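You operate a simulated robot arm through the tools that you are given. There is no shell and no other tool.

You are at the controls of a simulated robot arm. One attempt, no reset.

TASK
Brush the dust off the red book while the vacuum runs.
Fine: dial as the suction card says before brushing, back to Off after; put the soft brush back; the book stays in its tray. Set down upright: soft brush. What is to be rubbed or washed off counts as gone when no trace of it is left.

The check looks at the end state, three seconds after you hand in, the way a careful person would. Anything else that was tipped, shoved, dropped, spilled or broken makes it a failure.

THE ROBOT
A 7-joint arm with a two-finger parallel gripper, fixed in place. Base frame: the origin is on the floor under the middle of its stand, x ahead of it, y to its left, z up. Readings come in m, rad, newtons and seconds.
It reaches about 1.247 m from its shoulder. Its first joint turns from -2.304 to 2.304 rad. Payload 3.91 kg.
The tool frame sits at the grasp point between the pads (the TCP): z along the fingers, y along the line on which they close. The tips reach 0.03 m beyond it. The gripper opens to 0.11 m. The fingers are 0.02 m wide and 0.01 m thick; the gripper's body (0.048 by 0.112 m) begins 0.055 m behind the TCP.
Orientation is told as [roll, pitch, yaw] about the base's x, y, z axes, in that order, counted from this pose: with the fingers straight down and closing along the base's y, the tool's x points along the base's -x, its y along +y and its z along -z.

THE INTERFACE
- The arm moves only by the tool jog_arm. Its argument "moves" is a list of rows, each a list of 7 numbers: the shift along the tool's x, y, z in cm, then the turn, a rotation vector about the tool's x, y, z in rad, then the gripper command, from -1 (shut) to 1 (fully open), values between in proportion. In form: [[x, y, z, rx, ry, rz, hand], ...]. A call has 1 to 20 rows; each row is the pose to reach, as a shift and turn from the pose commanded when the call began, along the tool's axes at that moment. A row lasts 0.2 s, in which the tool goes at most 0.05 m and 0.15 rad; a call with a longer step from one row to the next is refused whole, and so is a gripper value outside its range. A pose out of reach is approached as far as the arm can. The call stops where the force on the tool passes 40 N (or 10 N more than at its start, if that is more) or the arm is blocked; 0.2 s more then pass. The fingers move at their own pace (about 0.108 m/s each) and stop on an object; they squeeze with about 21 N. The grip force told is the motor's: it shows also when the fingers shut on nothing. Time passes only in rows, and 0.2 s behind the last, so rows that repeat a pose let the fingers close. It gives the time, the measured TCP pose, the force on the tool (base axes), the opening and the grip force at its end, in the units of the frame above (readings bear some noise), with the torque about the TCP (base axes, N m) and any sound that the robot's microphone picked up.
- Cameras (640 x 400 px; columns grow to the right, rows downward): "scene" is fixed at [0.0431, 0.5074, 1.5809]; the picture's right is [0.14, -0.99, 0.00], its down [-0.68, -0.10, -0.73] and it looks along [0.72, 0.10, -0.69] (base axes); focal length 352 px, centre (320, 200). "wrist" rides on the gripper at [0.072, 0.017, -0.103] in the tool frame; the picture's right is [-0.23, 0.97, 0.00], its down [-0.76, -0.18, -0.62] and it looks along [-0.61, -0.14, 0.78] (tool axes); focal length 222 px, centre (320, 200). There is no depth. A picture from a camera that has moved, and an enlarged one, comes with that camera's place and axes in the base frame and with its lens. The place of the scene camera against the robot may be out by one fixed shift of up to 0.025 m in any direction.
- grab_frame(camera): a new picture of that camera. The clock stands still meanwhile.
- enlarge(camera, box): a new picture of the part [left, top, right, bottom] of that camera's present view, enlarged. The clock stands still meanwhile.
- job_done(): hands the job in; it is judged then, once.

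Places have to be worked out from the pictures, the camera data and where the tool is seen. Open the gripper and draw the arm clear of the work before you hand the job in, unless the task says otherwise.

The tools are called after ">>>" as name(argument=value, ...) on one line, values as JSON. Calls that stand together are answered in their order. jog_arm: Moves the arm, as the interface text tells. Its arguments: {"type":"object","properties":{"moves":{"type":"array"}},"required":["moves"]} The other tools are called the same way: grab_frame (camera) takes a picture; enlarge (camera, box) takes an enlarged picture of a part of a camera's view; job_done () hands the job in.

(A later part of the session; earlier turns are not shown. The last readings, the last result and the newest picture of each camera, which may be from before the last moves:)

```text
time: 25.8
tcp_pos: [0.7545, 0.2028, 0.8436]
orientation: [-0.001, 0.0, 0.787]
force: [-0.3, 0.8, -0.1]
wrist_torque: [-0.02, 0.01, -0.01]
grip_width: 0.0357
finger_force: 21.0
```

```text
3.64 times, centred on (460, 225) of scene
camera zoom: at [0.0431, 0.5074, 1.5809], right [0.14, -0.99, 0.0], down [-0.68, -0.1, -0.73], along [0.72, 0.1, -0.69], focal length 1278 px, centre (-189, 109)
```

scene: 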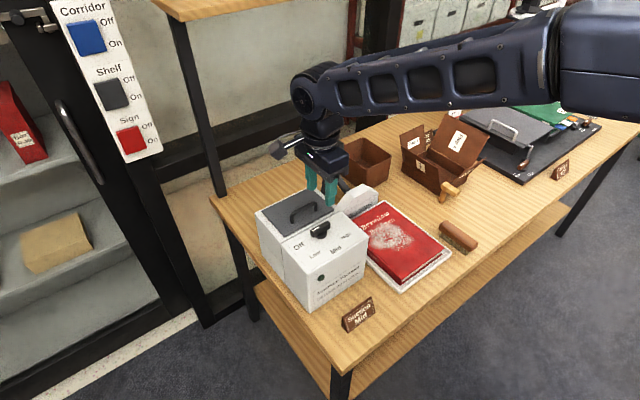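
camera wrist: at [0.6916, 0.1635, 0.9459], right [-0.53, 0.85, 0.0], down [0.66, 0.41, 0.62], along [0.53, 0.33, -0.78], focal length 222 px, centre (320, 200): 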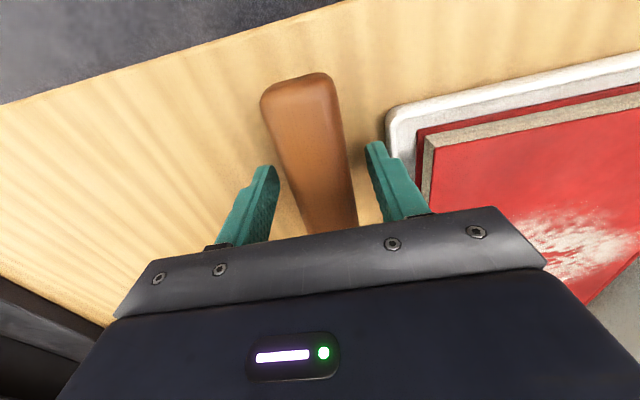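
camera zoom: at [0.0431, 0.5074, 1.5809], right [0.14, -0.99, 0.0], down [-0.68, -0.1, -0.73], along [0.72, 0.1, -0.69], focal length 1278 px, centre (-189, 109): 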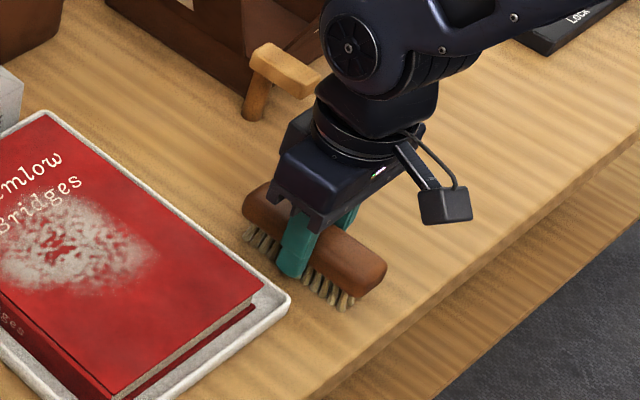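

Brush gripped (35.7 mm wide) at TCP (0.755, 0.203, 0.8437). I lift it straight up 10 cm.

>>> jog_arm(moves=[[0, 0, -1.5, 0, 0, 0, -1], [0, 0, -4, 0, 0, 0, -1], [0, 0, -7, 0, 0, 0, -1], [0, 0, -10, 0, 0, 0, -1], [0, 0, -10, 0, 0, 0, -1]])

>>> enlarge(camera="scene", box=[400, 140, 520, 260])

>>> grab_frame(camera="wrist")

```text
time: 27.0
tcp_pos: [0.7551, 0.2031, 0.9438]
orientation: [0.0, -0.002, 0.788]
force: [0.1, -0.4, -0.5]
wrist_torque: [-0.01, 0.02, -0.03]
grip_width: 0.0353
finger_force: 20.7
```

```text
3.33 times, centred on (460, 200) of scene
camera zoom: at [0.0431, 0.5074, 1.5809], right [0.14, -0.99, 0.0], down [-0.68, -0.1, -0.73], along [0.72, 0.1, -0.69], focal length 1172 px, centre (-147, 200)
```

zoom: 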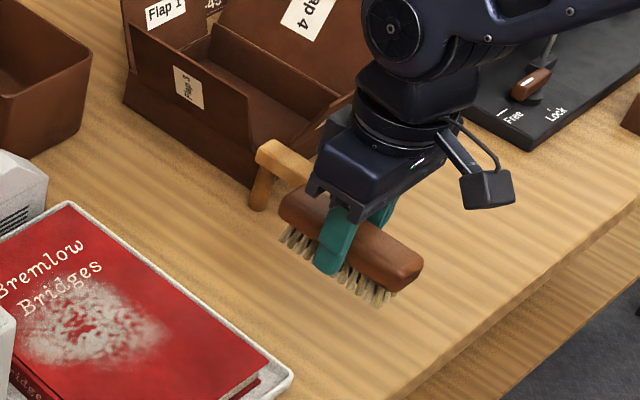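

```text
taken
camera wrist: at [0.691, 0.1621, 1.0455], right [-0.53, 0.85, 0.0], down [0.66, 0.41, 0.62], along [0.53, 0.33, -0.78], focal length 222 px, centre (320, 200)
```

wrist: 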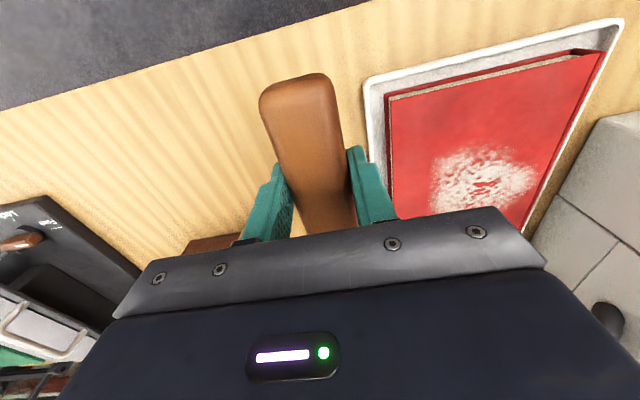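

The brush is held level and clear of the table. I carry it over the front of the book while turning it 90° so its long side faces the nozzle direction.

>>> jog_arm(moves=[[-0.2, 1.4, -1, 0, 0, 0.13, -1], [-0.4, 2.9, -2, 0, 0, 0.26, -1], [-0.6, 4.3, -2, 0, 0, 0.39, -1], [-0.8, 5.7, -2, 0, 0, 0.52, -1], [-1.0, 7.2, -2, 0, 0, 0.65, -1], [-1.2, 8.6, -2, 0, 0, 0.78, -1], [-1.4, 10.0, -2, 0, 0, 0.91, -1], [-1.7, 11.5, -2, 0, 0, 1.04, -1], [-1.9, 12.9, -2, 0, 0, 1.17, -1], [-2.1, 14.4, -2, 0, 0, 1.3, -1], [-2.3, 15.8, -2, 0, 0, 1.43, -1], [-2.47, 17.24, -2, 0, 0, 1.565, -1], [-2.47, 17.24, -2, 0, 0, 1.565, -1]])

>>> grab_frame(camera="scene")

>>> enlarge(camera="scene", box=[330, 150, 480, 290])

>>> grab_frame(camera="wrist")

```text
time: 29.8
tcp_pos: [0.6497, 0.3429, 0.9643]
orientation: [0.003, 0.001, -0.777]
force: [0.5, -0.2, -0.8]
wrist_torque: [-0.06, -0.03, -0.01]
grip_width: 0.0353
finger_force: 20.9
```

```text
taken
```

scene: 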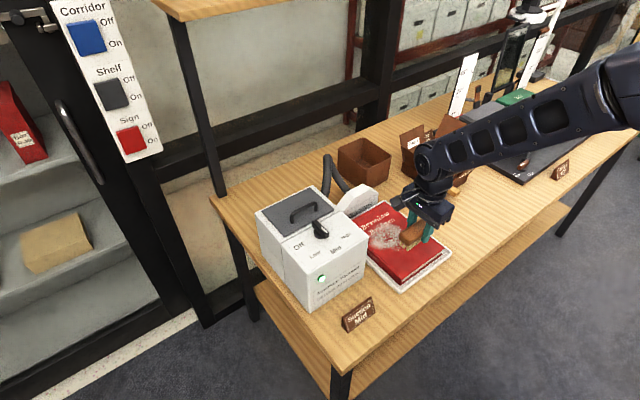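

```text
2.86 times, centred on (405, 220) of scene
camera zoom: at [0.0431, 0.5074, 1.5809], right [0.14, -0.99, 0.0], down [-0.68, -0.1, -0.73], along [0.72, 0.1, -0.69], focal length 1004 px, centre (77, 143)
```

zoom: 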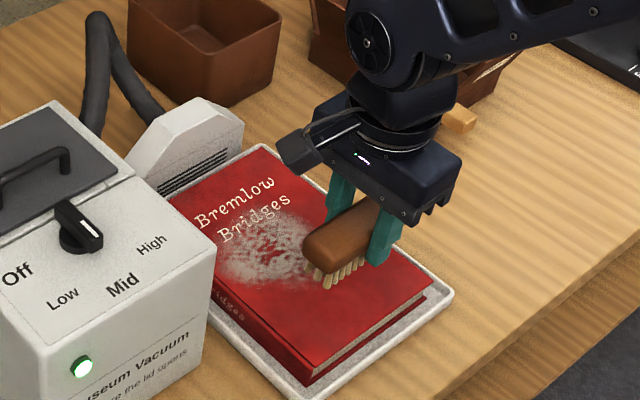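

```text
taken
camera wrist: at [0.6088, 0.4055, 1.067], right [0.85, 0.53, 0.0], down [0.42, -0.66, 0.62], along [0.33, -0.53, -0.78], focal length 222 px, centre (320, 200)
```

wrist: 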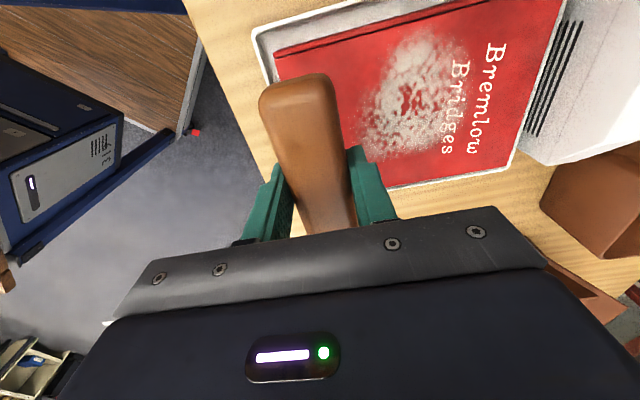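

Great view of the dust patch beside the brush. I enlarge it to plan the strokes.

>>> enlarge(camera="wrist", box=[250, 0, 560, 190])

```text
2.06 times, centred on (405, 95) of wrist
camera zoom: at [0.6088, 0.4055, 1.067], right [0.85, 0.53, 0.0], down [0.42, -0.66, 0.62], along [0.33, -0.53, -0.78], focal length 459 px, centre (144, 417)
```

zoom: 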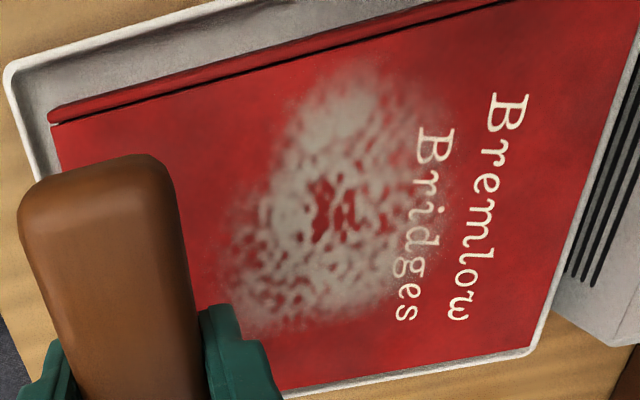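

The dust patch spans about u 0.055–0.185 m from the book's front edge and w 0.03–0.165 m across. I lower the bristles to just above the clean front part of the book.

>>> jog_arm(moves=[[0, 0, 2.5, 0, 0, 0, -1], [0, 0, 4.5, 0, 0, 0, -1], [0, 0, 6.0, 0, 0, 0, -1], [0, 0, 6.6, 0, 0, 0, -1], [0, 0, 7.0, 0, 0, 0, -1], [0, 0, 7.0, 0, 0, 0, -1]])

>>> enlarge(camera="scene", box=[340, 180, 460, 290])

```text
time: 31.2
tcp_pos: [0.6503, 0.3445, 0.8927]
orientation: [0.001, 0.0, -0.778]
force: [1.0, -0.6, -0.3]
wrist_torque: [-0.02, 0.01, -0.02]
grip_width: 0.0357
finger_force: 21.3
```

```text
3.64 times, centred on (400, 235) of scene
camera zoom: at [0.0431, 0.5074, 1.5809], right [0.14, -0.99, 0.0], down [-0.68, -0.1, -0.73], along [0.72, 0.1, -0.69], focal length 1278 px, centre (29, 73)
```

zoom: 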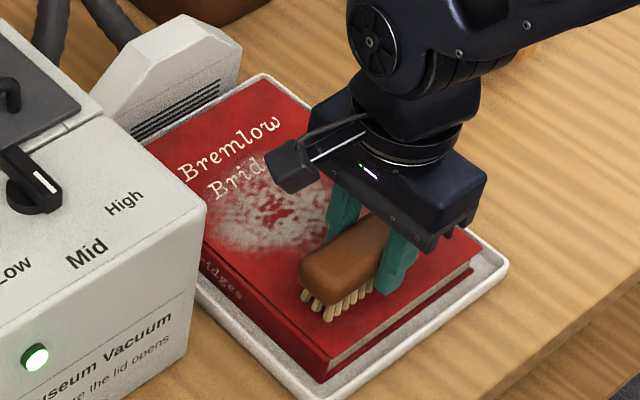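

The bristles are a few millimetres above the cover. I lower in 1–2 mm steps, watching the vertical force.

>>> jog_arm(moves=[[0, 0, 0.1, 0, 0, 0, -1], [0, 0, 0.2, 0, 0, 0, -1], [0, 0, 0.2, 0, 0, 0, -1]])

```text
time: 32.0
tcp_pos: [0.651, 0.3437, 0.8912]
orientation: [0.002, 0.001, -0.777]
force: [0.6, -0.1, -0.6]
wrist_torque: [0.02, 0.01, 0.02]
grip_width: 0.0357
finger_force: 20.3
```

No contact yet; I go down a further 2 mm.

>>> jog_arm(moves=[[0, 0, 0.1, 0, 0, 0, -1], [0, 0, 0.2, 0, 0, 0, -1], [0, 0, 0.2, 0, 0, 0, -1]])

```text
time: 32.8
tcp_pos: [0.6491, 0.3439, 0.8899]
orientation: [0.002, 0.001, -0.776]
force: [-0.4, 0.3, -0.8]
wrist_torque: [0.01, -0.03, 0.01]
grip_width: 0.0353
finger_force: 21.2
```

Still free. Another 1.5 mm down.

>>> jog_arm(moves=[[0, 0, 0.1, 0, 0, 0, -1], [0, 0, 0.15, 0, 0, 0, -1], [0, 0, 0.15, 0, 0, 0, -1]])

>>> enlarge(camera="scene", box=[370, 220, 430, 275])

```text
time: 33.6
tcp_pos: [0.6508, 0.3432, 0.8879]
orientation: [0.003, 0.0, -0.777]
force: [0.0, -1.0, -1.6]
wrist_torque: [0.04, 0.0, -0.02]
grip_width: 0.0352
finger_force: 21.1
```

```text
7.27 times, centred on (400, 248) of scene
camera zoom: at [0.0431, 0.5074, 1.5809], right [0.14, -0.99, 0.0], down [-0.68, -0.1, -0.73], along [0.72, 0.1, -0.69], focal length 2556 px, centre (-262, -146)
```

zoom: 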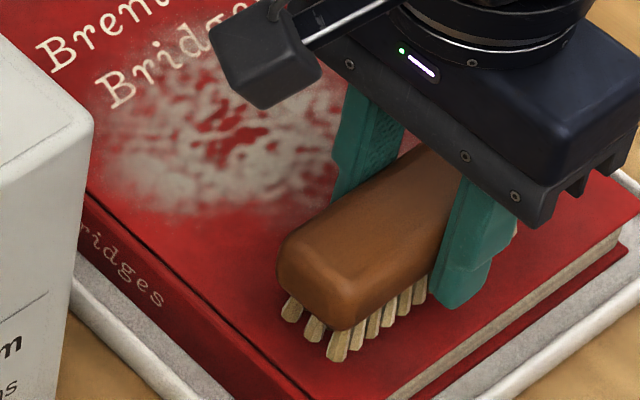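

No clear contact force yet. I lower 1 mm more at a time.

>>> jog_arm(moves=[[0, 0, 0.05, 0, 0, 0, -1], [0, 0, 0.1, 0, 0, 0, -1], [0, 0, 0.1, 0, 0, 0, -1]])

```text
time: 34.4
tcp_pos: [0.6512, 0.343, 0.887]
orientation: [0.002, 0.0, -0.776]
force: [0.5, 0.3, -1.5]
wrist_torque: [-0.02, 0.02, 0.0]
grip_width: 0.0354
finger_force: 21.0
```

Still no load (within noise). One more millimetre.

>>> jog_arm(moves=[[0, 0, 0.05, 0, 0, 0, -1], [0, 0, 0.1, 0, 0, 0, -1], [0, 0, 0.1, 0, 0, 0, -1]])

```text
time: 35.2
tcp_pos: [0.6499, 0.3426, 0.8854]
orientation: [0.002, 0.001, -0.777]
force: [-0.7, -0.1, -1.4]
wrist_torque: [-0.02, 0.0, -0.01]
grip_width: 0.0356
finger_force: 21.4
```

Nothing yet; I keep lowering by 1 mm.

>>> jog_arm(moves=[[0, 0, 0.05, 0, 0, 0, -1], [0, 0, 0.1, 0, 0, 0, -1], [0, 0, 0.1, 0, 0, 0, -1]])

>>> enlarge(camera="scene", box=[370, 220, 430, 275])

```text
time: 36.0
tcp_pos: [0.6489, 0.3431, 0.8845]
orientation: [0.002, -0.001, -0.778]
force: [0.5, -0.1, -1.1]
wrist_torque: [0.0, -0.01, -0.01]
grip_width: 0.0354
finger_force: 21.1
```

```text
7.27 times, centred on (400, 248) of scene
camera zoom: at [0.0431, 0.5074, 1.5809], right [0.14, -0.99, 0.0], down [-0.68, -0.1, -0.73], along [0.72, 0.1, -0.69], focal length 2556 px, centre (-262, -146)
```

zoom: 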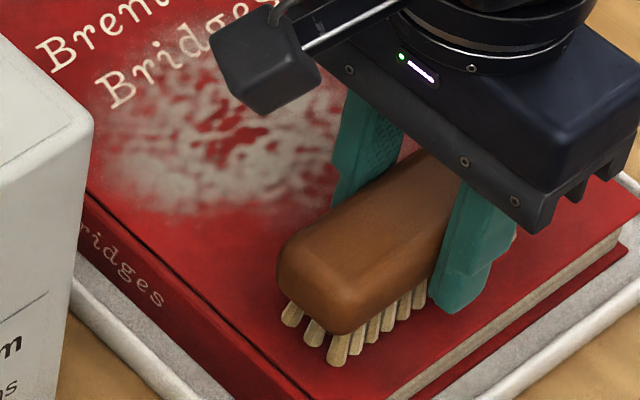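

Still unloaded. I continue down 1.5 mm, keeping an eye on the force.

>>> jog_arm(moves=[[0, 0, 0.05, 0, 0, 0, -1], [0, 0, 0.1, 0, 0, 0, -1], [0, 0, 0.15, 0, 0, 0, -1], [0, 0, 0.15, 0, 0, 0, -1]])

```text
time: 37.0
tcp_pos: [0.6494, 0.3423, 0.8846]
orientation: [0.003, 0.002, -0.777]
force: [-0.1, 0.9, -0.1]
wrist_torque: [0.0, 0.04, -0.01]
grip_width: 0.0354
finger_force: 20.5
```

The load changed from about -1.3 N (brush weight) to about 0: contact may be starting. One more millimetre to confirm.

>>> jog_arm(moves=[[0, 0, 0.05, 0, 0, 0, -1], [0, 0, 0.1, 0, 0, 0, -1], [0, 0, 0.1, 0, 0, 0, -1]])

```text
time: 37.8
tcp_pos: [0.6489, 0.3427, 0.8815]
orientation: [0.002, 0.001, -0.778]
force: [-0.4, 0.6, -0.6]
wrist_torque: [0.03, 0.02, -0.02]
grip_width: 0.0358
finger_force: 20.9
```

Not confirmed. I continue in 1 mm steps.

>>> jog_arm(moves=[[0, 0, 0.05, 0, 0, 0, -1], [0, 0, 0.1, 0, 0, 0, -1], [0, 0, 0.1, 0, 0, 0, -1], [0, 0, 0.1, 0, 0, 0, -1]])

>>> enlarge(camera="scene", box=[370, 220, 430, 275])

```text
time: 38.8
tcp_pos: [0.6502, 0.3434, 0.8825]
orientation: [0.002, -0.001, -0.776]
force: [-0.1, -0.1, -1.5]
wrist_torque: [0.0, -0.01, 0.01]
grip_width: 0.0357
finger_force: 20.8
```

```text
7.27 times, centred on (400, 248) of scene
camera zoom: at [0.0431, 0.5074, 1.5809], right [0.14, -0.99, 0.0], down [-0.68, -0.1, -0.73], along [0.72, 0.1, -0.69], focal length 2556 px, centre (-262, -146)
```

zoom: 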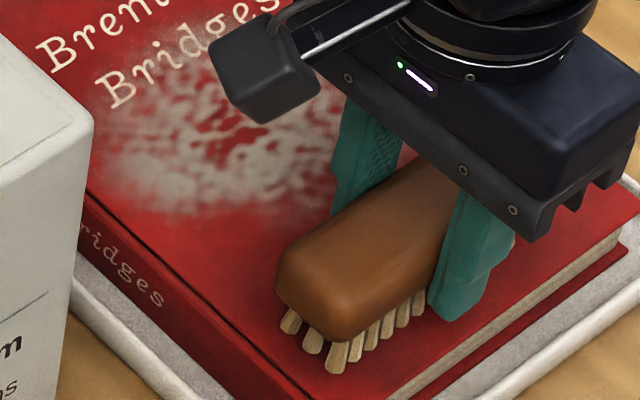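

The bristle tips are still fully visible above the cover, so still a gap. I lower another 2 mm in small increments.

>>> jog_arm(moves=[[0, 0, 0.05, 0, 0, 0, -1], [0, 0, 0.1, 0, 0, 0, -1], [0, 0, 0.15, 0, 0, 0, -1], [0, 0, 0.2, 0, 0, 0, -1], [0, 0, 0.2, 0, 0, 0, -1]])

```text
time: 40.0
tcp_pos: [0.6495, 0.343, 0.8795]
orientation: [0.002, -0.001, -0.778]
force: [0.2, -0.6, -0.4]
wrist_torque: [0.01, 0.0, -0.01]
grip_width: 0.0358
finger_force: 21.0
```

Reading z 0.8795 with no load. Another 2 mm.

>>> jog_arm(moves=[[0, 0, 0.05, 0, 0, 0, -1], [0, 0, 0.1, 0, 0, 0, -1], [0, 0, 0.15, 0, 0, 0, -1], [0, 0, 0.2, 0, 0, 0, -1], [0, 0, 0.2, 0, 0, 0, -1]])

>>> enlarge(camera="scene", box=[370, 220, 430, 275])

```text
time: 41.2
tcp_pos: [0.6497, 0.3437, 0.8786]
orientation: [0.002, -0.002, -0.777]
force: [0.5, -1.4, 7.3]
wrist_torque: [-0.23, -0.08, 0.0]
grip_width: 0.0353
finger_force: 21.4
```

```text
7.27 times, centred on (400, 248) of scene
camera zoom: at [0.0431, 0.5074, 1.5809], right [0.14, -0.99, 0.0], down [-0.68, -0.1, -0.73], along [0.72, 0.1, -0.69], focal length 2556 px, centre (-262, -146)
```

zoom: 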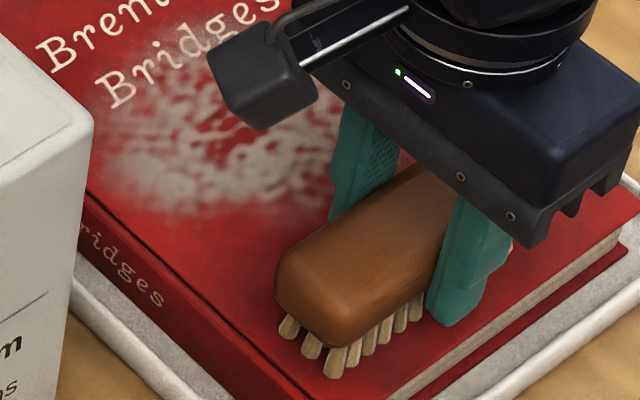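

Contact: about 8 N on the cover at TCP z≈0.878. I ease off 0.3 mm and make the first stroke along +u toward the nozzle, a short 6 cm one to see how the dust and book behave.

>>> jog_arm(moves=[[0, 0, -0.03, 0, 0, 0, -1], [-0.04, 1.2, -0.03, 0, 0, 0, -1], [-0.08, 2.4, -0.03, 0, 0, 0, -1], [-0.12, 3.6, -0.03, 0, 0, 0, -1], [-0.16, 4.8, -0.03, 0, 0, 0, -1], [-0.2, 6.0, -0.03, 0, 0, 0, -1], [-0.2, 6.0, -0.03, 0, 0, 0, -1]])

>>> enlarge(camera="scene", box=[340, 180, 460, 290])

>>> enlarge(camera="wrist", box=[200, 0, 520, 210])

```text
time: 42.8
tcp_pos: [0.6936, 0.3848, 0.8776]
orientation: [0.002, 0.001, -0.776]
force: [-6.0, -3.5, 14.1]
wrist_torque: [-0.14, 0.17, -0.03]
grip_width: 0.0355
finger_force: 21.0
```

```text
3.64 times, centred on (400, 235) of scene
camera zoom: at [0.0431, 0.5074, 1.5809], right [0.14, -0.99, 0.0], down [-0.68, -0.1, -0.73], along [0.72, 0.1, -0.69], focal length 1278 px, centre (29, 73)
```

zoom: 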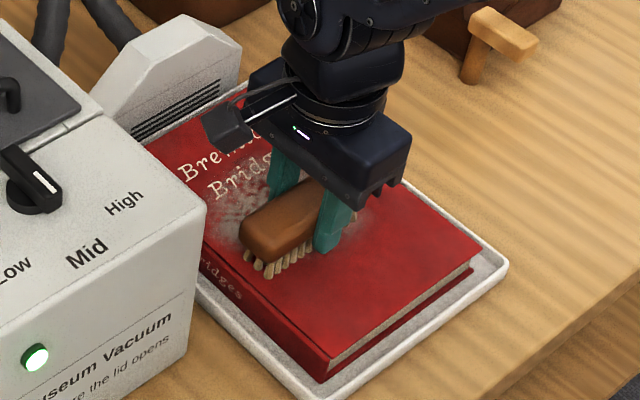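

```text
1.90 times, centred on (360, 105) of wrist
camera zoom: at [0.6527, 0.4467, 0.9805], right [0.84, 0.53, 0.0], down [0.42, -0.66, 0.62], along [0.33, -0.53, -0.78], focal length 423 px, centre (244, 381)
```

zoom: 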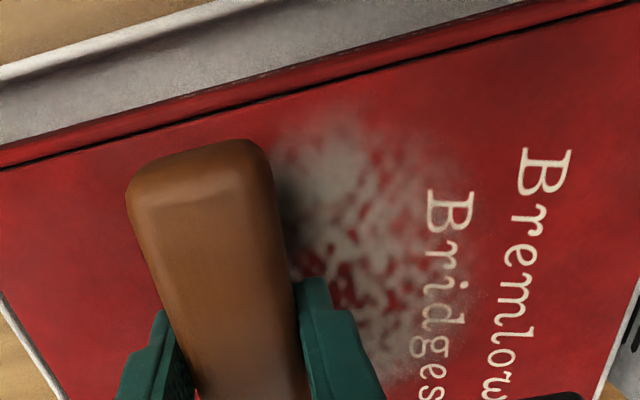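

The cover behind the brush is clean and the book hasn't moved; normal force rose to ~15 N, so I ease up 0.5 mm and carry the stroke on toward the nozzle.

>>> jog_arm(moves=[[-0.04, 1.2, -0.04, 0, 0, 0, -1], [-0.08, 2.4, -0.05, 0, 0, 0, -1], [-0.12, 3.6, -0.06, 0, 0, 0, -1], [-0.16, 4.8, -0.06, 0, 0, 0, -1], [-0.2, 6.0, -0.06, 0, 0, 0, -1], [-0.24, 7.2, -0.06, 0, 0, 0, -1], [-0.28, 8.4, -0.06, 0, 0, 0, -1], [-0.32, 9.6, -0.06, 0, 0, 0, -1], [-0.36, 10.8, -0.06, 0, 0, 0, -1]])

>>> enlarge(camera="scene", box=[340, 180, 460, 290])

>>> grab_frame(camera="wrist")

```text
time: 44.8
tcp_pos: [0.7726, 0.4604, 0.8789]
orientation: [0.002, 0.0, -0.777]
force: [-0.4, -0.6, -0.1]
wrist_torque: [0.0, -0.01, 0.0]
grip_width: 0.0355
finger_force: 21.1
```

```text
3.64 times, centred on (400, 235) of scene
camera zoom: at [0.0431, 0.5074, 1.5809], right [0.14, -0.99, 0.0], down [-0.68, -0.1, -0.73], along [0.72, 0.1, -0.69], focal length 1278 px, centre (29, 73)
```

zoom: 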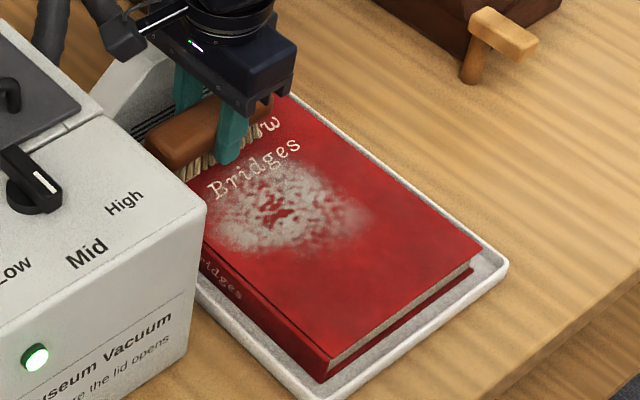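

```text
taken
camera wrist: at [0.7315, 0.5219, 0.9808], right [0.85, 0.53, 0.0], down [0.42, -0.66, 0.62], along [0.33, -0.53, -0.78], focal length 222 px, centre (320, 200)
```

wrist: 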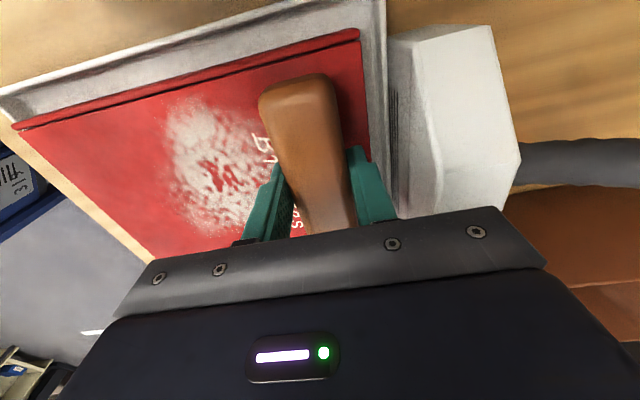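

Contact was lost after easing up and the patch looks largely unchanged. I compare the patch in detail with the initial view.

>>> enlarge(camera="scene", box=[330, 180, 490, 300])

>>> enlarge(camera="wrist", box=[120, 60, 320, 260])

```text
3.33 times, centred on (410, 240) of scene
camera zoom: at [0.0431, 0.5074, 1.5809], right [0.14, -0.99, 0.0], down [-0.68, -0.1, -0.73], along [0.72, 0.1, -0.69], focal length 1172 px, centre (20, 67)
```

zoom: 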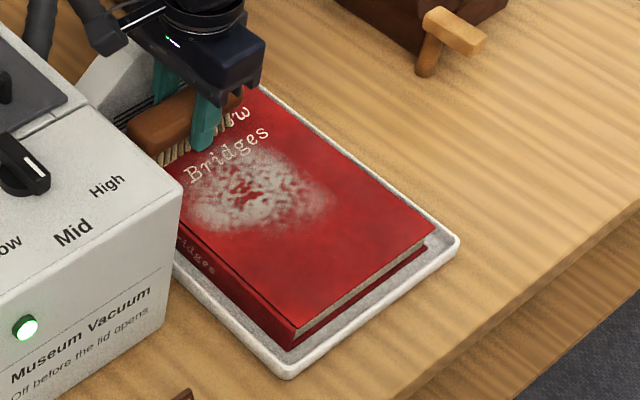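

```text
2.00 times, centred on (220, 160) of wrist
camera zoom: at [0.7315, 0.5219, 0.9808], right [0.85, 0.53, 0.0], down [0.42, -0.66, 0.62], along [0.33, -0.53, -0.78], focal length 444 px, centre (520, 280)
```

zoom: 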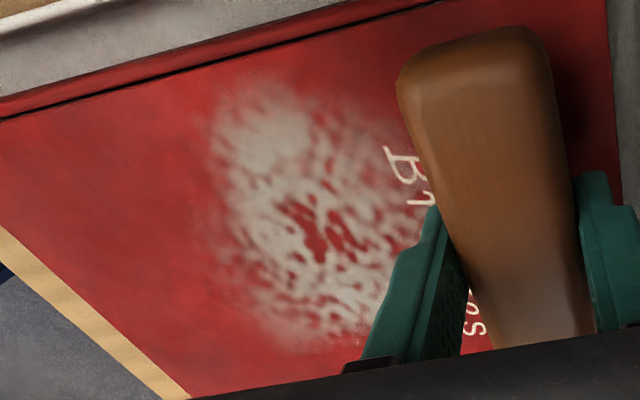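

The patch is barely changed, so it needs real rubbing with steady contact. I lift 5 mm, go back over the patch's front part, and set the bristles down with light pressure.

>>> jog_arm(moves=[[0, 0, -0.5, 0, 0, 0, -1], [0.08, -2.5, -0.5, 0, 0, 0, -1], [0.16, -5.0, -0.5, 0, 0, 0, -1], [0.24, -7.5, -0.5, 0, 0, 0, -1], [0.33, -10.0, -0.5, 0, 0, 0, -1], [0.4, -12.0, -0.5, 0, 0, 0, -1], [0.4, -12.0, -0.2, 0, 0, 0, -1], [0.4, -12.0, -0.05, 0, 0, 0, -1], [0.4, -12.0, 0.0, 0, 0, 0, -1], [0.4, -12.0, 0.0, 0, 0, 0, -1]])

```text
time: 47.0
tcp_pos: [0.6856, 0.3771, 0.8778]
orientation: [0.001, 0.001, -0.778]
force: [0.1, 0.8, -0.4]
wrist_torque: [0.04, 0.03, 0.02]
grip_width: 0.0355
finger_force: 21.7
```

At u≈0.08 just at the surface. I press down in 0.3 mm steps to get a steady few newtons.

>>> jog_arm(moves=[[0, 0, 0.03, 0, 0, 0, -1], [0, 0, 0.03, 0, 0, 0, -1]])

```text
time: 47.6
tcp_pos: [0.6844, 0.3762, 0.8774]
orientation: [0.0, 0.0, -0.777]
force: [-0.5, -0.1, -1.2]
wrist_torque: [-0.01, -0.04, 0.06]
grip_width: 0.0354
finger_force: 21.0
```

Not yet in contact. Another 0.5 mm.

>>> jog_arm(moves=[[0, 0, 0.03, 0, 0, 0, -1], [0, 0, 0.05, 0, 0, 0, -1], [0, 0, 0.05, 0, 0, 0, -1]])

```text
time: 48.4
tcp_pos: [0.6827, 0.3764, 0.8775]
orientation: [0.002, -0.001, -0.776]
force: [0.2, 0.4, 0.0]
wrist_torque: [-0.01, -0.04, -0.01]
grip_width: 0.0354
finger_force: 20.3
```

Force about zero (weight just being taken up). Another 0.5 mm.

>>> jog_arm(moves=[[0, 0, 0.03, 0, 0, 0, -1], [0, 0, 0.05, 0, 0, 0, -1], [0, 0, 0.05, 0, 0, 0, -1]])

```text
time: 49.2
tcp_pos: [0.685, 0.3771, 0.8782]
orientation: [0.001, -0.002, -0.776]
force: [-4.4, -3.5, 9.7]
wrist_torque: [-0.14, 0.16, 0.0]
grip_width: 0.0356
finger_force: 21.5
```

Contact at ~11 N. I sweep 5 cm toward the nozzle at this height and check force and dust.

>>> jog_arm(moves=[[-0.03, 1.0, 0, 0, 0, 0, -1], [-0.06, 2.0, 0, 0, 0, 0, -1], [-0.1, 3.0, 0, 0, 0, 0, -1], [-0.13, 4.0, 0, 0, 0, 0, -1], [-0.16, 5.0, 0, 0, 0, 0, -1]])

>>> enlarge(camera="scene", box=[340, 180, 460, 290])

>>> enlarge(camera="wrist", box=[120, 0, 520, 240])

```text
time: 50.4
tcp_pos: [0.7207, 0.4097, 0.8783]
orientation: [0.003, 0.0, -0.776]
force: [-0.2, 0.4, -0.7]
wrist_torque: [0.01, 0.03, -0.01]
grip_width: 0.0355
finger_force: 21.0
```

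```text
3.64 times, centred on (400, 235) of scene
camera zoom: at [0.0431, 0.5074, 1.5809], right [0.14, -0.99, 0.0], down [-0.68, -0.1, -0.73], along [0.72, 0.1, -0.69], focal length 1278 px, centre (29, 73)
```

zoom: 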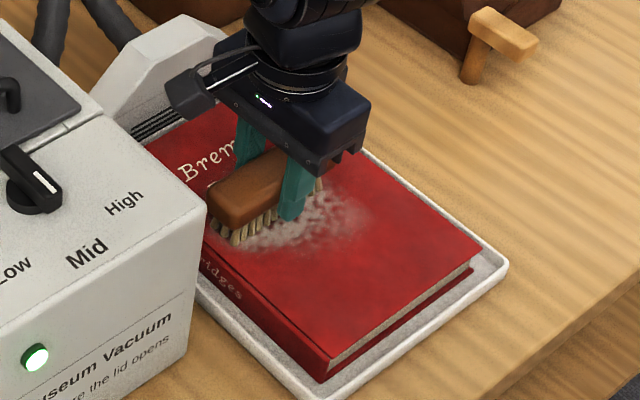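

```text
1.60 times, centred on (320, 120) of wrist
camera zoom: at [0.6799, 0.4723, 0.9811], right [0.84, 0.53, 0.0], down [0.42, -0.66, 0.62], along [0.33, -0.53, -0.78], focal length 355 px, centre (320, 328)
```

zoom: 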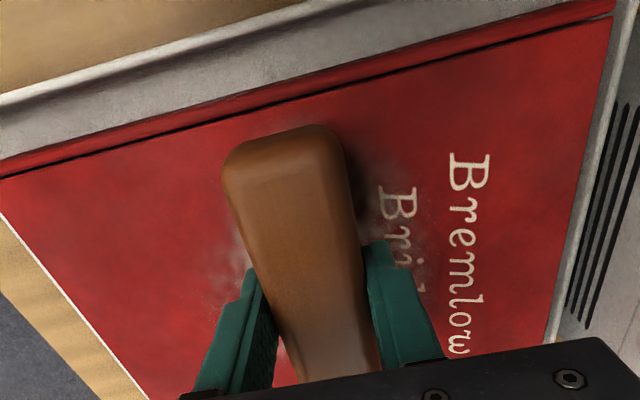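

The force dropped to zero again by the end, but the dust near the brush looks thinner. I lift 3 cm and move aside a bit to compare the patch.

>>> jog_arm(moves=[[0, 1.0, -1.5, 0, 0, 0, -1], [0, 4.0, -4, 0, 0, 0, -1], [0, 7.0, -5, 0, 0, 0, -1], [0, 7.0, -5, 0, 0, 0, -1]])

>>> enlarge(camera="scene", box=[330, 180, 490, 300])

>>> enlarge(camera="wrist", box=[120, 60, 320, 260])

```text
time: 51.4
tcp_pos: [0.7707, 0.4614, 0.9249]
orientation: [0.002, -0.001, -0.776]
force: [-0.1, 0.1, -0.8]
wrist_torque: [0.01, 0.02, -0.03]
grip_width: 0.0356
finger_force: 21.2
```

```text
3.33 times, centred on (410, 240) of scene
camera zoom: at [0.0431, 0.5074, 1.5809], right [0.14, -0.99, 0.0], down [-0.68, -0.1, -0.73], along [0.72, 0.1, -0.69], focal length 1172 px, centre (20, 67)
```

zoom: 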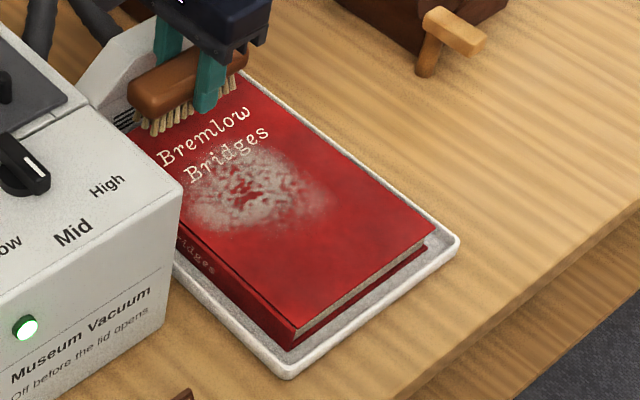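

```text
2.00 times, centred on (220, 160) of wrist
camera zoom: at [0.7298, 0.5237, 1.0282], right [0.84, 0.53, 0.0], down [0.42, -0.66, 0.62], along [0.33, -0.53, -0.78], focal length 444 px, centre (520, 280)
```

zoom: 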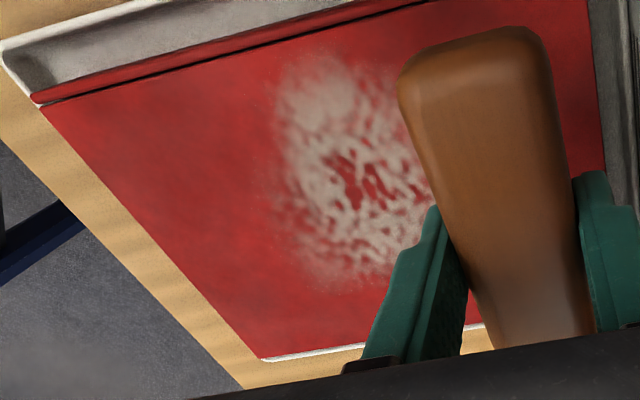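

The patch is unchanged in outline but seems slightly fainter, so rubbing works gradually. I do a full stroke from u≈0.06 to 0.20 at slightly firmer depth.

>>> jog_arm(moves=[[0.12, -3.5, 0, 0, 0, 0, -1], [0.23, -7.0, 0, 0, 0, 0, -1], [0.35, -10.5, 0, 0, 0, 0, -1], [0.46, -14.0, 0, 0, 0, 0, -1], [0.46, -14.0, 2.5, 0, 0, 0, -1], [0.46, -14.0, 4.5, 0, 0, 0, -1], [0.46, -14.0, 4.9, 0, 0, 0, -1], [0.46, -14.0, 5.0, 0, 0, 0, -1], [0.43, -13.0, 5.0, 0, 0, 0, -1]])

```text
time: 53.4
tcp_pos: [0.6766, 0.371, 0.8782]
orientation: [0.002, -0.001, -0.777]
force: [-5.9, -6.4, 16.9]
wrist_torque: [-0.21, 0.18, -0.04]
grip_width: 0.0357
finger_force: 21.0
```

Contact here is ~18 N, a bit firm. I raise 0.3 mm and sweep 3 cm, reading the force.

>>> jog_arm(moves=[[-0.03, 1.0, -0.03, 0, 0, 0, -1], [-0.06, 2.0, -0.03, 0, 0, 0, -1], [-0.1, 3.0, -0.03, 0, 0, 0, -1]])

```text
time: 54.2
tcp_pos: [0.6981, 0.3918, 0.8769]
orientation: [0.001, 0.001, -0.777]
force: [-5.9, -5.2, 14.8]
wrist_torque: [-0.14, 0.1, 0.0]
grip_width: 0.0355
finger_force: 20.8
```

Contact persists (~16 N). I continue 3 cm further at the same height.

>>> jog_arm(moves=[[-0.03, 1.0, 0, 0, 0, 0, -1], [-0.06, 2.0, 0, 0, 0, 0, -1], [-0.1, 3.0, 0, 0, 0, 0, -1]])

```text
time: 55.0
tcp_pos: [0.7176, 0.4131, 0.8773]
orientation: [0.002, 0.0, -0.774]
force: [-5.2, -4.8, 10.1]
wrist_torque: [-0.08, 0.07, -0.04]
grip_width: 0.0357
finger_force: 20.9
```

Force is easing to 11 N as I go back; I lower 0.2 mm and sweep on to u≈0.19.

>>> jog_arm(moves=[[-0.03, 1.0, 0.01, 0, 0, 0, -1], [-0.06, 2.0, 0.02, 0, 0, 0, -1], [-0.1, 3.0, 0.02, 0, 0, 0, -1], [-0.13, 4.0, 0.03, 0, 0, 0, -1], [-0.16, 5.0, 0.03, 0, 0, 0, -1], [-0.2, 6.0, 0.03, 0, 0, 0, -1]])

>>> enlarge(camera="scene", box=[330, 180, 490, 300])

>>> enlarge(camera="wrist", box=[120, 60, 320, 260])

```text
time: 56.4
tcp_pos: [0.764, 0.4534, 0.8771]
orientation: [0.002, 0.0, -0.777]
force: [-5.0, -4.4, 11.3]
wrist_torque: [-0.12, 0.08, -0.01]
grip_width: 0.0357
finger_force: 20.9
```

```text
3.33 times, centred on (410, 240) of scene
camera zoom: at [0.0431, 0.5074, 1.5809], right [0.14, -0.99, 0.0], down [-0.68, -0.1, -0.73], along [0.72, 0.1, -0.69], focal length 1172 px, centre (20, 67)
```

zoom: 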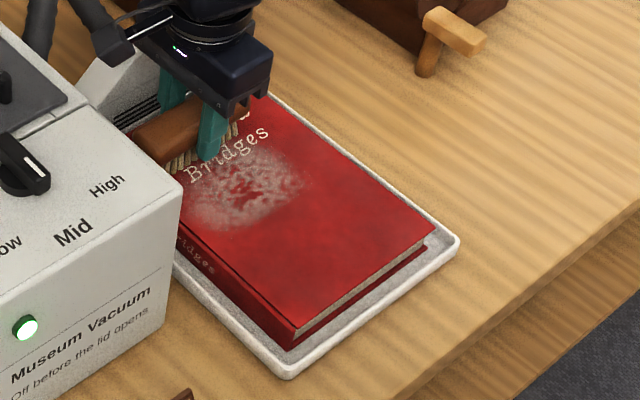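

```text
2.00 times, centred on (220, 160) of wrist
camera zoom: at [0.7213, 0.5159, 0.9803], right [0.84, 0.53, 0.0], down [0.42, -0.66, 0.62], along [0.33, -0.53, -0.78], focal length 444 px, centre (520, 280)
```

zoom: 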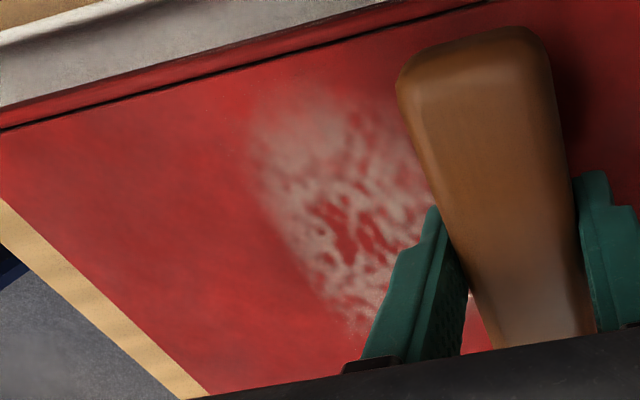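

Clear progress: the dust is fading and its front part is gone, and the book hasn't shifted. I repeat the stroke (lifted on the return) with the height profile that kept 10–15 N.

>>> jog_arm(moves=[[0, 0, -0.6, 0, 0, 0, -1], [0.1, -3.3, -0.6, 0, 0, 0, -1], [0.2, -6.6, -0.6, 0, 0, 0, -1], [0.32, -9.9, -0.6, 0, 0, 0, -1], [0.42, -13.0, -0.6, 0, 0, 0, -1], [0.42, -13.0, -0.15, 0, 0, 0, -1], [0.42, -13.0, -0.03, 0, 0, 0, -1], [0.37, -11.5, -0.03, 0, 0, 0, -1], [0.32, -10.0, -0.03, 0, 0, 0, -1], [0.27, -8.5, -0.025, 0, 0, 0, -1], [0.23, -7.0, -0.02, 0, 0, 0, -1], [0.18, -5.5, -0.015, 0, 0, 0, -1], [0.13, -4.0, -0.01, 0, 0, 0, -1], [0.08, -2.5, 0, 0, 0, 0, -1], [0.03, -1.0, 0, 0, 0, 0, -1], [0, 0, 0, 0, 0, 0, -1]])

>>> enlarge(camera="scene", box=[330, 180, 490, 300])

>>> enlarge(camera="wrist", box=[120, 60, 320, 260])

```text
time: 59.8
tcp_pos: [0.7613, 0.4538, 0.8764]
orientation: [0.001, 0.001, -0.777]
force: [-5.2, -4.8, 13.0]
wrist_torque: [-0.13, 0.09, 0.04]
grip_width: 0.0355
finger_force: 21.0
```

```text
3.33 times, centred on (410, 240) of scene
camera zoom: at [0.0431, 0.5074, 1.5809], right [0.14, -0.99, 0.0], down [-0.68, -0.1, -0.73], along [0.72, 0.1, -0.69], focal length 1172 px, centre (20, 67)
```

zoom: 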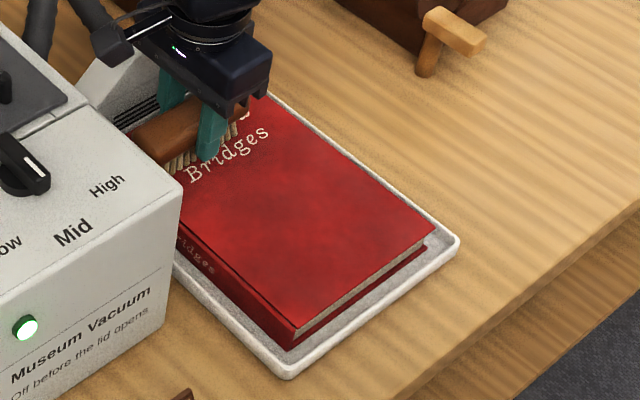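

```text
2.00 times, centred on (220, 160) of wrist
camera zoom: at [0.7209, 0.5165, 0.9802], right [0.84, 0.53, 0.0], down [0.42, -0.66, 0.62], along [0.33, -0.53, -0.78], focal length 444 px, centre (520, 280)
```

zoom: 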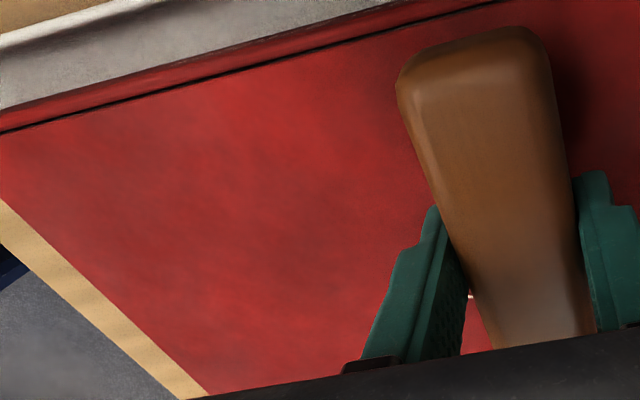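

The dust has vanished in the visible area. I lift and move the brush back to the front to inspect the whole cover for any trace.

>>> jog_arm(moves=[[0, 0, -1.5, 0, 0, 0, -1], [0, 0, -4, 0, 0, 0, -1], [0.1, -4.0, -7, 0, 0, 0, -1], [0.25, -8.5, -8, 0, 0, 0, -1], [0.4, -13.0, -8, 0, 0, 0, -1], [0.55, -17.0, -8, 0, 0, 0, -1], [0.55, -17.0, -8, 0, 0, 0, -1]])

>>> enlarge(camera="wrist", box=[250, 0, 560, 190])

>>> enlarge(camera="scene", box=[350, 190, 450, 280])

```text
time: 61.4
tcp_pos: [0.6394, 0.3367, 0.958]
orientation: [0.002, -0.002, -0.777]
force: [0.2, 0.7, -0.6]
wrist_torque: [0.05, 0.02, 0.02]
grip_width: 0.0353
finger_force: 21.1
```

```text
2.06 times, centred on (405, 95) of wrist
camera zoom: at [0.5976, 0.3981, 1.0611], right [0.84, 0.53, 0.0], down [0.42, -0.66, 0.62], along [0.33, -0.53, -0.78], focal length 459 px, centre (144, 417)
```

zoom: 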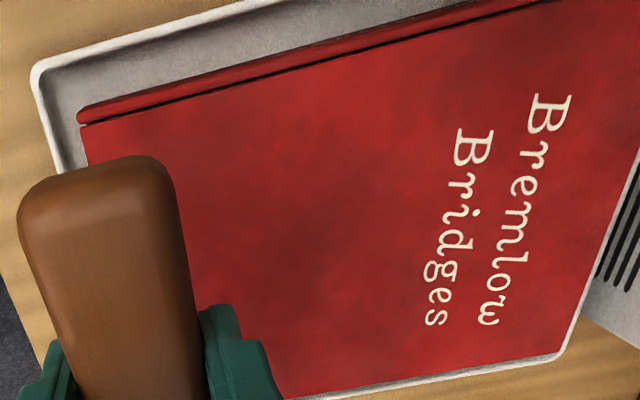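

```text
4.44 times, centred on (400, 235) of scene
camera zoom: at [0.0431, 0.5074, 1.5809], right [0.14, -0.99, 0.0], down [-0.68, -0.1, -0.73], along [0.72, 0.1, -0.69], focal length 1562 px, centre (-36, 44)
```

zoom: 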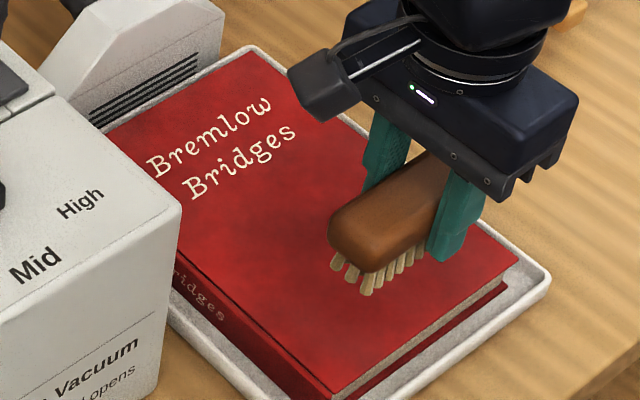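

The cover looks clean. I magnify the former patch areas once more to look for faint traces.

>>> enlarge(camera="wrist", box=[340, 20, 440, 100])

>>> enlarge(camera="wrist", box=[340, 80, 480, 180])

>>> enlarge(camera="wrist", box=[420, 20, 580, 140])

```text
5.00 times, centred on (390, 60) of wrist
camera zoom: at [0.5976, 0.3981, 1.0611], right [0.84, 0.53, 0.0], down [0.42, -0.66, 0.62], along [0.33, -0.53, -0.78], focal length 1111 px, centre (-30, 900)
```

zoom: 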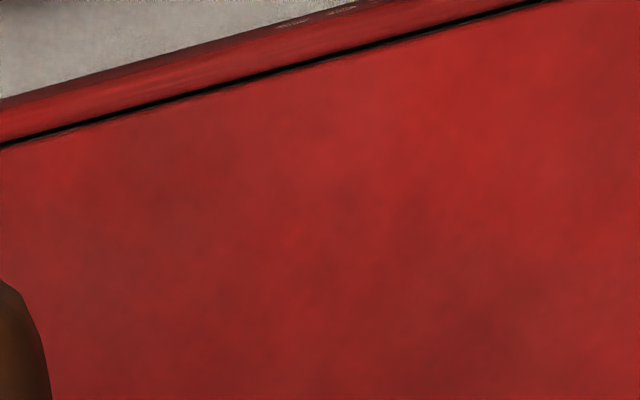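

```text
4.00 times, centred on (410, 130) of wrist
camera zoom: at [0.5976, 0.3981, 1.0611], right [0.84, 0.53, 0.0], down [0.42, -0.66, 0.62], along [0.33, -0.53, -0.78], focal length 888 px, centre (-40, 480)
```

zoom: 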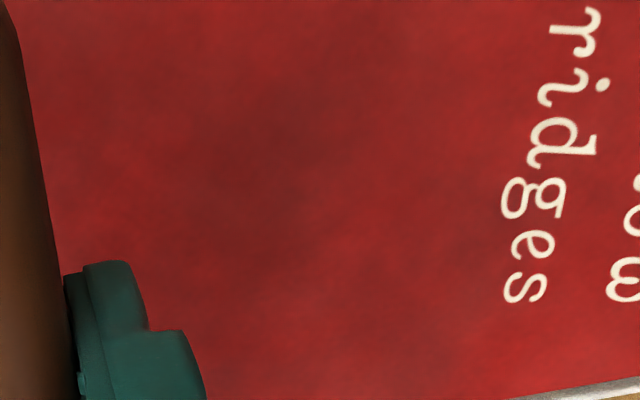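

```text
3.33 times, centred on (500, 80) of wrist
camera zoom: at [0.5976, 0.3981, 1.0611], right [0.84, 0.53, 0.0], down [0.42, -0.66, 0.62], along [0.33, -0.53, -0.78], focal length 740 px, centre (-280, 600)
```

zoom: 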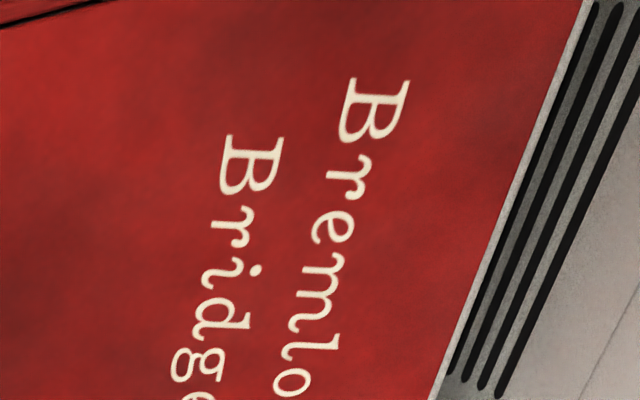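

No trace is visible. To be thorough I make one more full stroke shifted 3 cm to the right side of the patch, then one on the original line.

>>> jog_arm(moves=[[-1.5, 2.0, 3.0, 0, 0, 0, -1], [-3.1, 4.0, 6.0, 0, 0, 0, -1], [-3.13, 4.0, 7.4, 0, 0, 0, -1], [-3.13, 4.0, 7.85, 0, 0, 0, -1], [-3.13, 4.0, 7.96, 0, 0, 0, -1], [-3.18, 5.5, 7.97, 0, 0, 0, -1], [-3.23, 7.0, 7.97, 0, 0, 0, -1], [-3.27, 8.5, 7.975, 0, 0, 0, -1], [-3.32, 10.0, 7.98, 0, 0, 0, -1], [-3.37, 11.5, 7.985, 0, 0, 0, -1], [-3.42, 13.0, 7.99, 0, 0, 0, -1], [-3.47, 14.5, 8.0, 0, 0, 0, -1], [-3.52, 16.0, 8.0, 0, 0, 0, -1], [-3.55, 17.0, 8.0, 0, 0, 0, -1]])

```text
time: 64.4
tcp_pos: [0.782, 0.4343, 0.8768]
orientation: [0.002, 0.0, -0.778]
force: [-0.9, -0.4, 1.0]
wrist_torque: [-0.01, 0.01, -0.02]
grip_width: 0.0355
finger_force: 20.9
```

Contact ended light (~2 N) on that line. Now a last confirming stroke along the original line with the earlier profile.

>>> jog_arm(moves=[[0, 0, -0.6, 0, 0, 0, -1], [0.8, -3.3, -0.6, 0, 0, 0, -1], [1.7, -6.6, -0.6, 0, 0, 0, -1], [2.5, -9.9, -0.6, 0, 0, 0, -1], [3.42, -13.0, -0.6, 0, 0, 0, -1], [3.42, -13.0, -0.15, 0, 0, 0, -1], [3.42, -13.0, -0.02, 0, 0, 0, -1], [3.37, -11.5, -0.02, 0, 0, 0, -1], [3.32, -10.0, -0.02, 0, 0, 0, -1], [3.27, -8.5, -0.02, 0, 0, 0, -1], [3.23, -7.0, -0.02, 0, 0, 0, -1], [3.18, -5.5, -0.015, 0, 0, 0, -1], [3.13, -4.0, -0.01, 0, 0, 0, -1], [3.08, -2.5, 0, 0, 0, 0, -1], [3.03, -1.0, 0, 0, 0, 0, -1], [3.0, 0, 0, 0, 0, 0, -1]])

>>> enlarge(camera="scene", box=[330, 180, 490, 300])

```text
time: 67.8
tcp_pos: [0.7625, 0.455, 0.8788]
orientation: [0.002, 0.001, -0.776]
force: [0.5, -0.2, 0.5]
wrist_torque: [-0.01, 0.01, 0.0]
grip_width: 0.0352
finger_force: 21.2
```

```text
3.33 times, centred on (410, 240) of scene
camera zoom: at [0.0431, 0.5074, 1.5809], right [0.14, -0.99, 0.0], down [-0.68, -0.1, -0.73], along [0.72, 0.1, -0.69], focal length 1172 px, centre (20, 67)
```

zoom: 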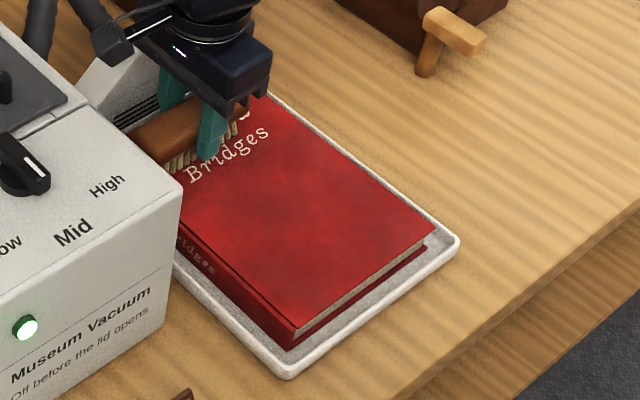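

Contact was light this time. For certainty I do one firm stroke down the middle: back to the start, set down, check force.

>>> jog_arm(moves=[[0, 0, -0.6, 0, 0, 0, -1], [-0.3, -3.3, -0.6, 0, 0, 0, -1], [-0.6, -6.6, -0.6, 0, 0, 0, -1], [-0.8, -9.9, -0.6, 0, 0, 0, -1], [-0.9, -13.5, -0.6, 0, 0, 0, -1], [-0.9, -13.5, -0.15, 0, 0, 0, -1], [-0.9, -13.5, 0.0, 0, 0, 0, -1], [-0.9, -13.0, 0.02, 0, 0, 0, -1]])

```text
time: 69.6
tcp_pos: [0.6766, 0.3535, 0.8768]
orientation: [0.002, 0.0, -0.778]
force: [-5.6, -5.8, 13.0]
wrist_torque: [-0.23, 0.17, 0.03]
grip_width: 0.0355
finger_force: 20.6
```

Good firm contact (14 N) at the start. I sweep the full length toward the nozzle.

>>> jog_arm(moves=[[-0.05, 1.3, 0, 0, 0, 0, -1], [-0.1, 2.6, 0, 0, 0, 0, -1], [-0.14, 3.9, 0.005, 0, 0, 0, -1], [-0.18, 5.2, 0.01, 0, 0, 0, -1], [-0.22, 6.5, 0.015, 0, 0, 0, -1], [-0.27, 7.8, 0.02, 0, 0, 0, -1], [-0.31, 9.1, 0.025, 0, 0, 0, -1], [-0.35, 10.4, 0.03, 0, 0, 0, -1], [-0.4, 11.7, 0.03, 0, 0, 0, -1], [-0.44, 13.0, 0.03, 0, 0, 0, -1]])

```text
time: 71.8
tcp_pos: [0.7727, 0.4436, 0.8764]
orientation: [0.003, 0.0, -0.776]
force: [-2.3, -1.9, 3.8]
wrist_torque: [-0.08, 0.01, 0.0]
grip_width: 0.0355
finger_force: 20.2
```

Done with firm contact. I lift 9 cm and check the cover before returning the brush.

>>> jog_arm(moves=[[0, 0, -1.5, 0, 0, 0, -1], [0, 0, -4, 0, 0, 0, -1], [0, 0, -7, 0, 0, 0, -1], [0, 0, -9, 0, 0, 0, -1], [0, 0, -9, 0, 0, 0, -1]])

>>> enlarge(camera="scene", box=[330, 180, 490, 300])

>>> enlarge(camera="wrist", box=[120, 60, 320, 260])

```text
time: 73.0
tcp_pos: [0.7724, 0.4441, 0.9649]
orientation: [0.001, 0.0, -0.776]
force: [0.3, -0.2, -0.2]
wrist_torque: [-0.03, 0.0, 0.05]
grip_width: 0.0357
finger_force: 21.0
```

```text
3.33 times, centred on (410, 240) of scene
camera zoom: at [0.0431, 0.5074, 1.5809], right [0.14, -0.99, 0.0], down [-0.68, -0.1, -0.73], along [0.72, 0.1, -0.69], focal length 1172 px, centre (20, 67)
```

zoom: 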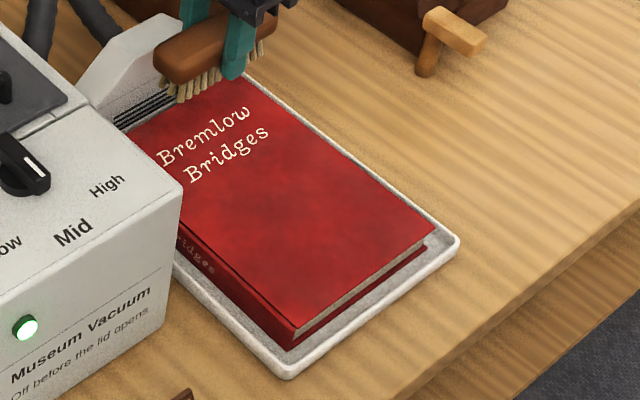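

```text
2.00 times, centred on (220, 160) of wrist
camera zoom: at [0.7312, 0.5058, 1.068], right [0.84, 0.53, 0.0], down [0.42, -0.66, 0.62], along [0.33, -0.53, -0.78], focal length 444 px, centre (520, 280)
```

zoom: 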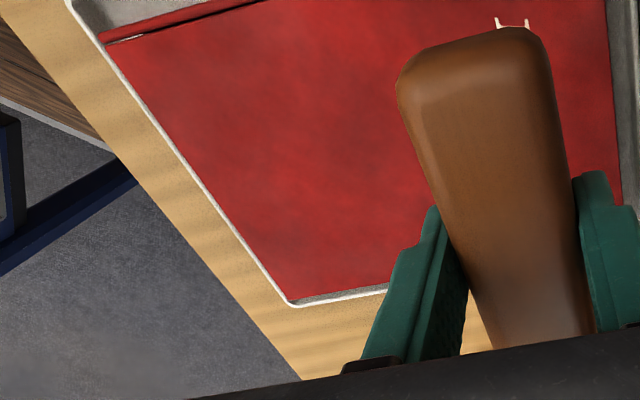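

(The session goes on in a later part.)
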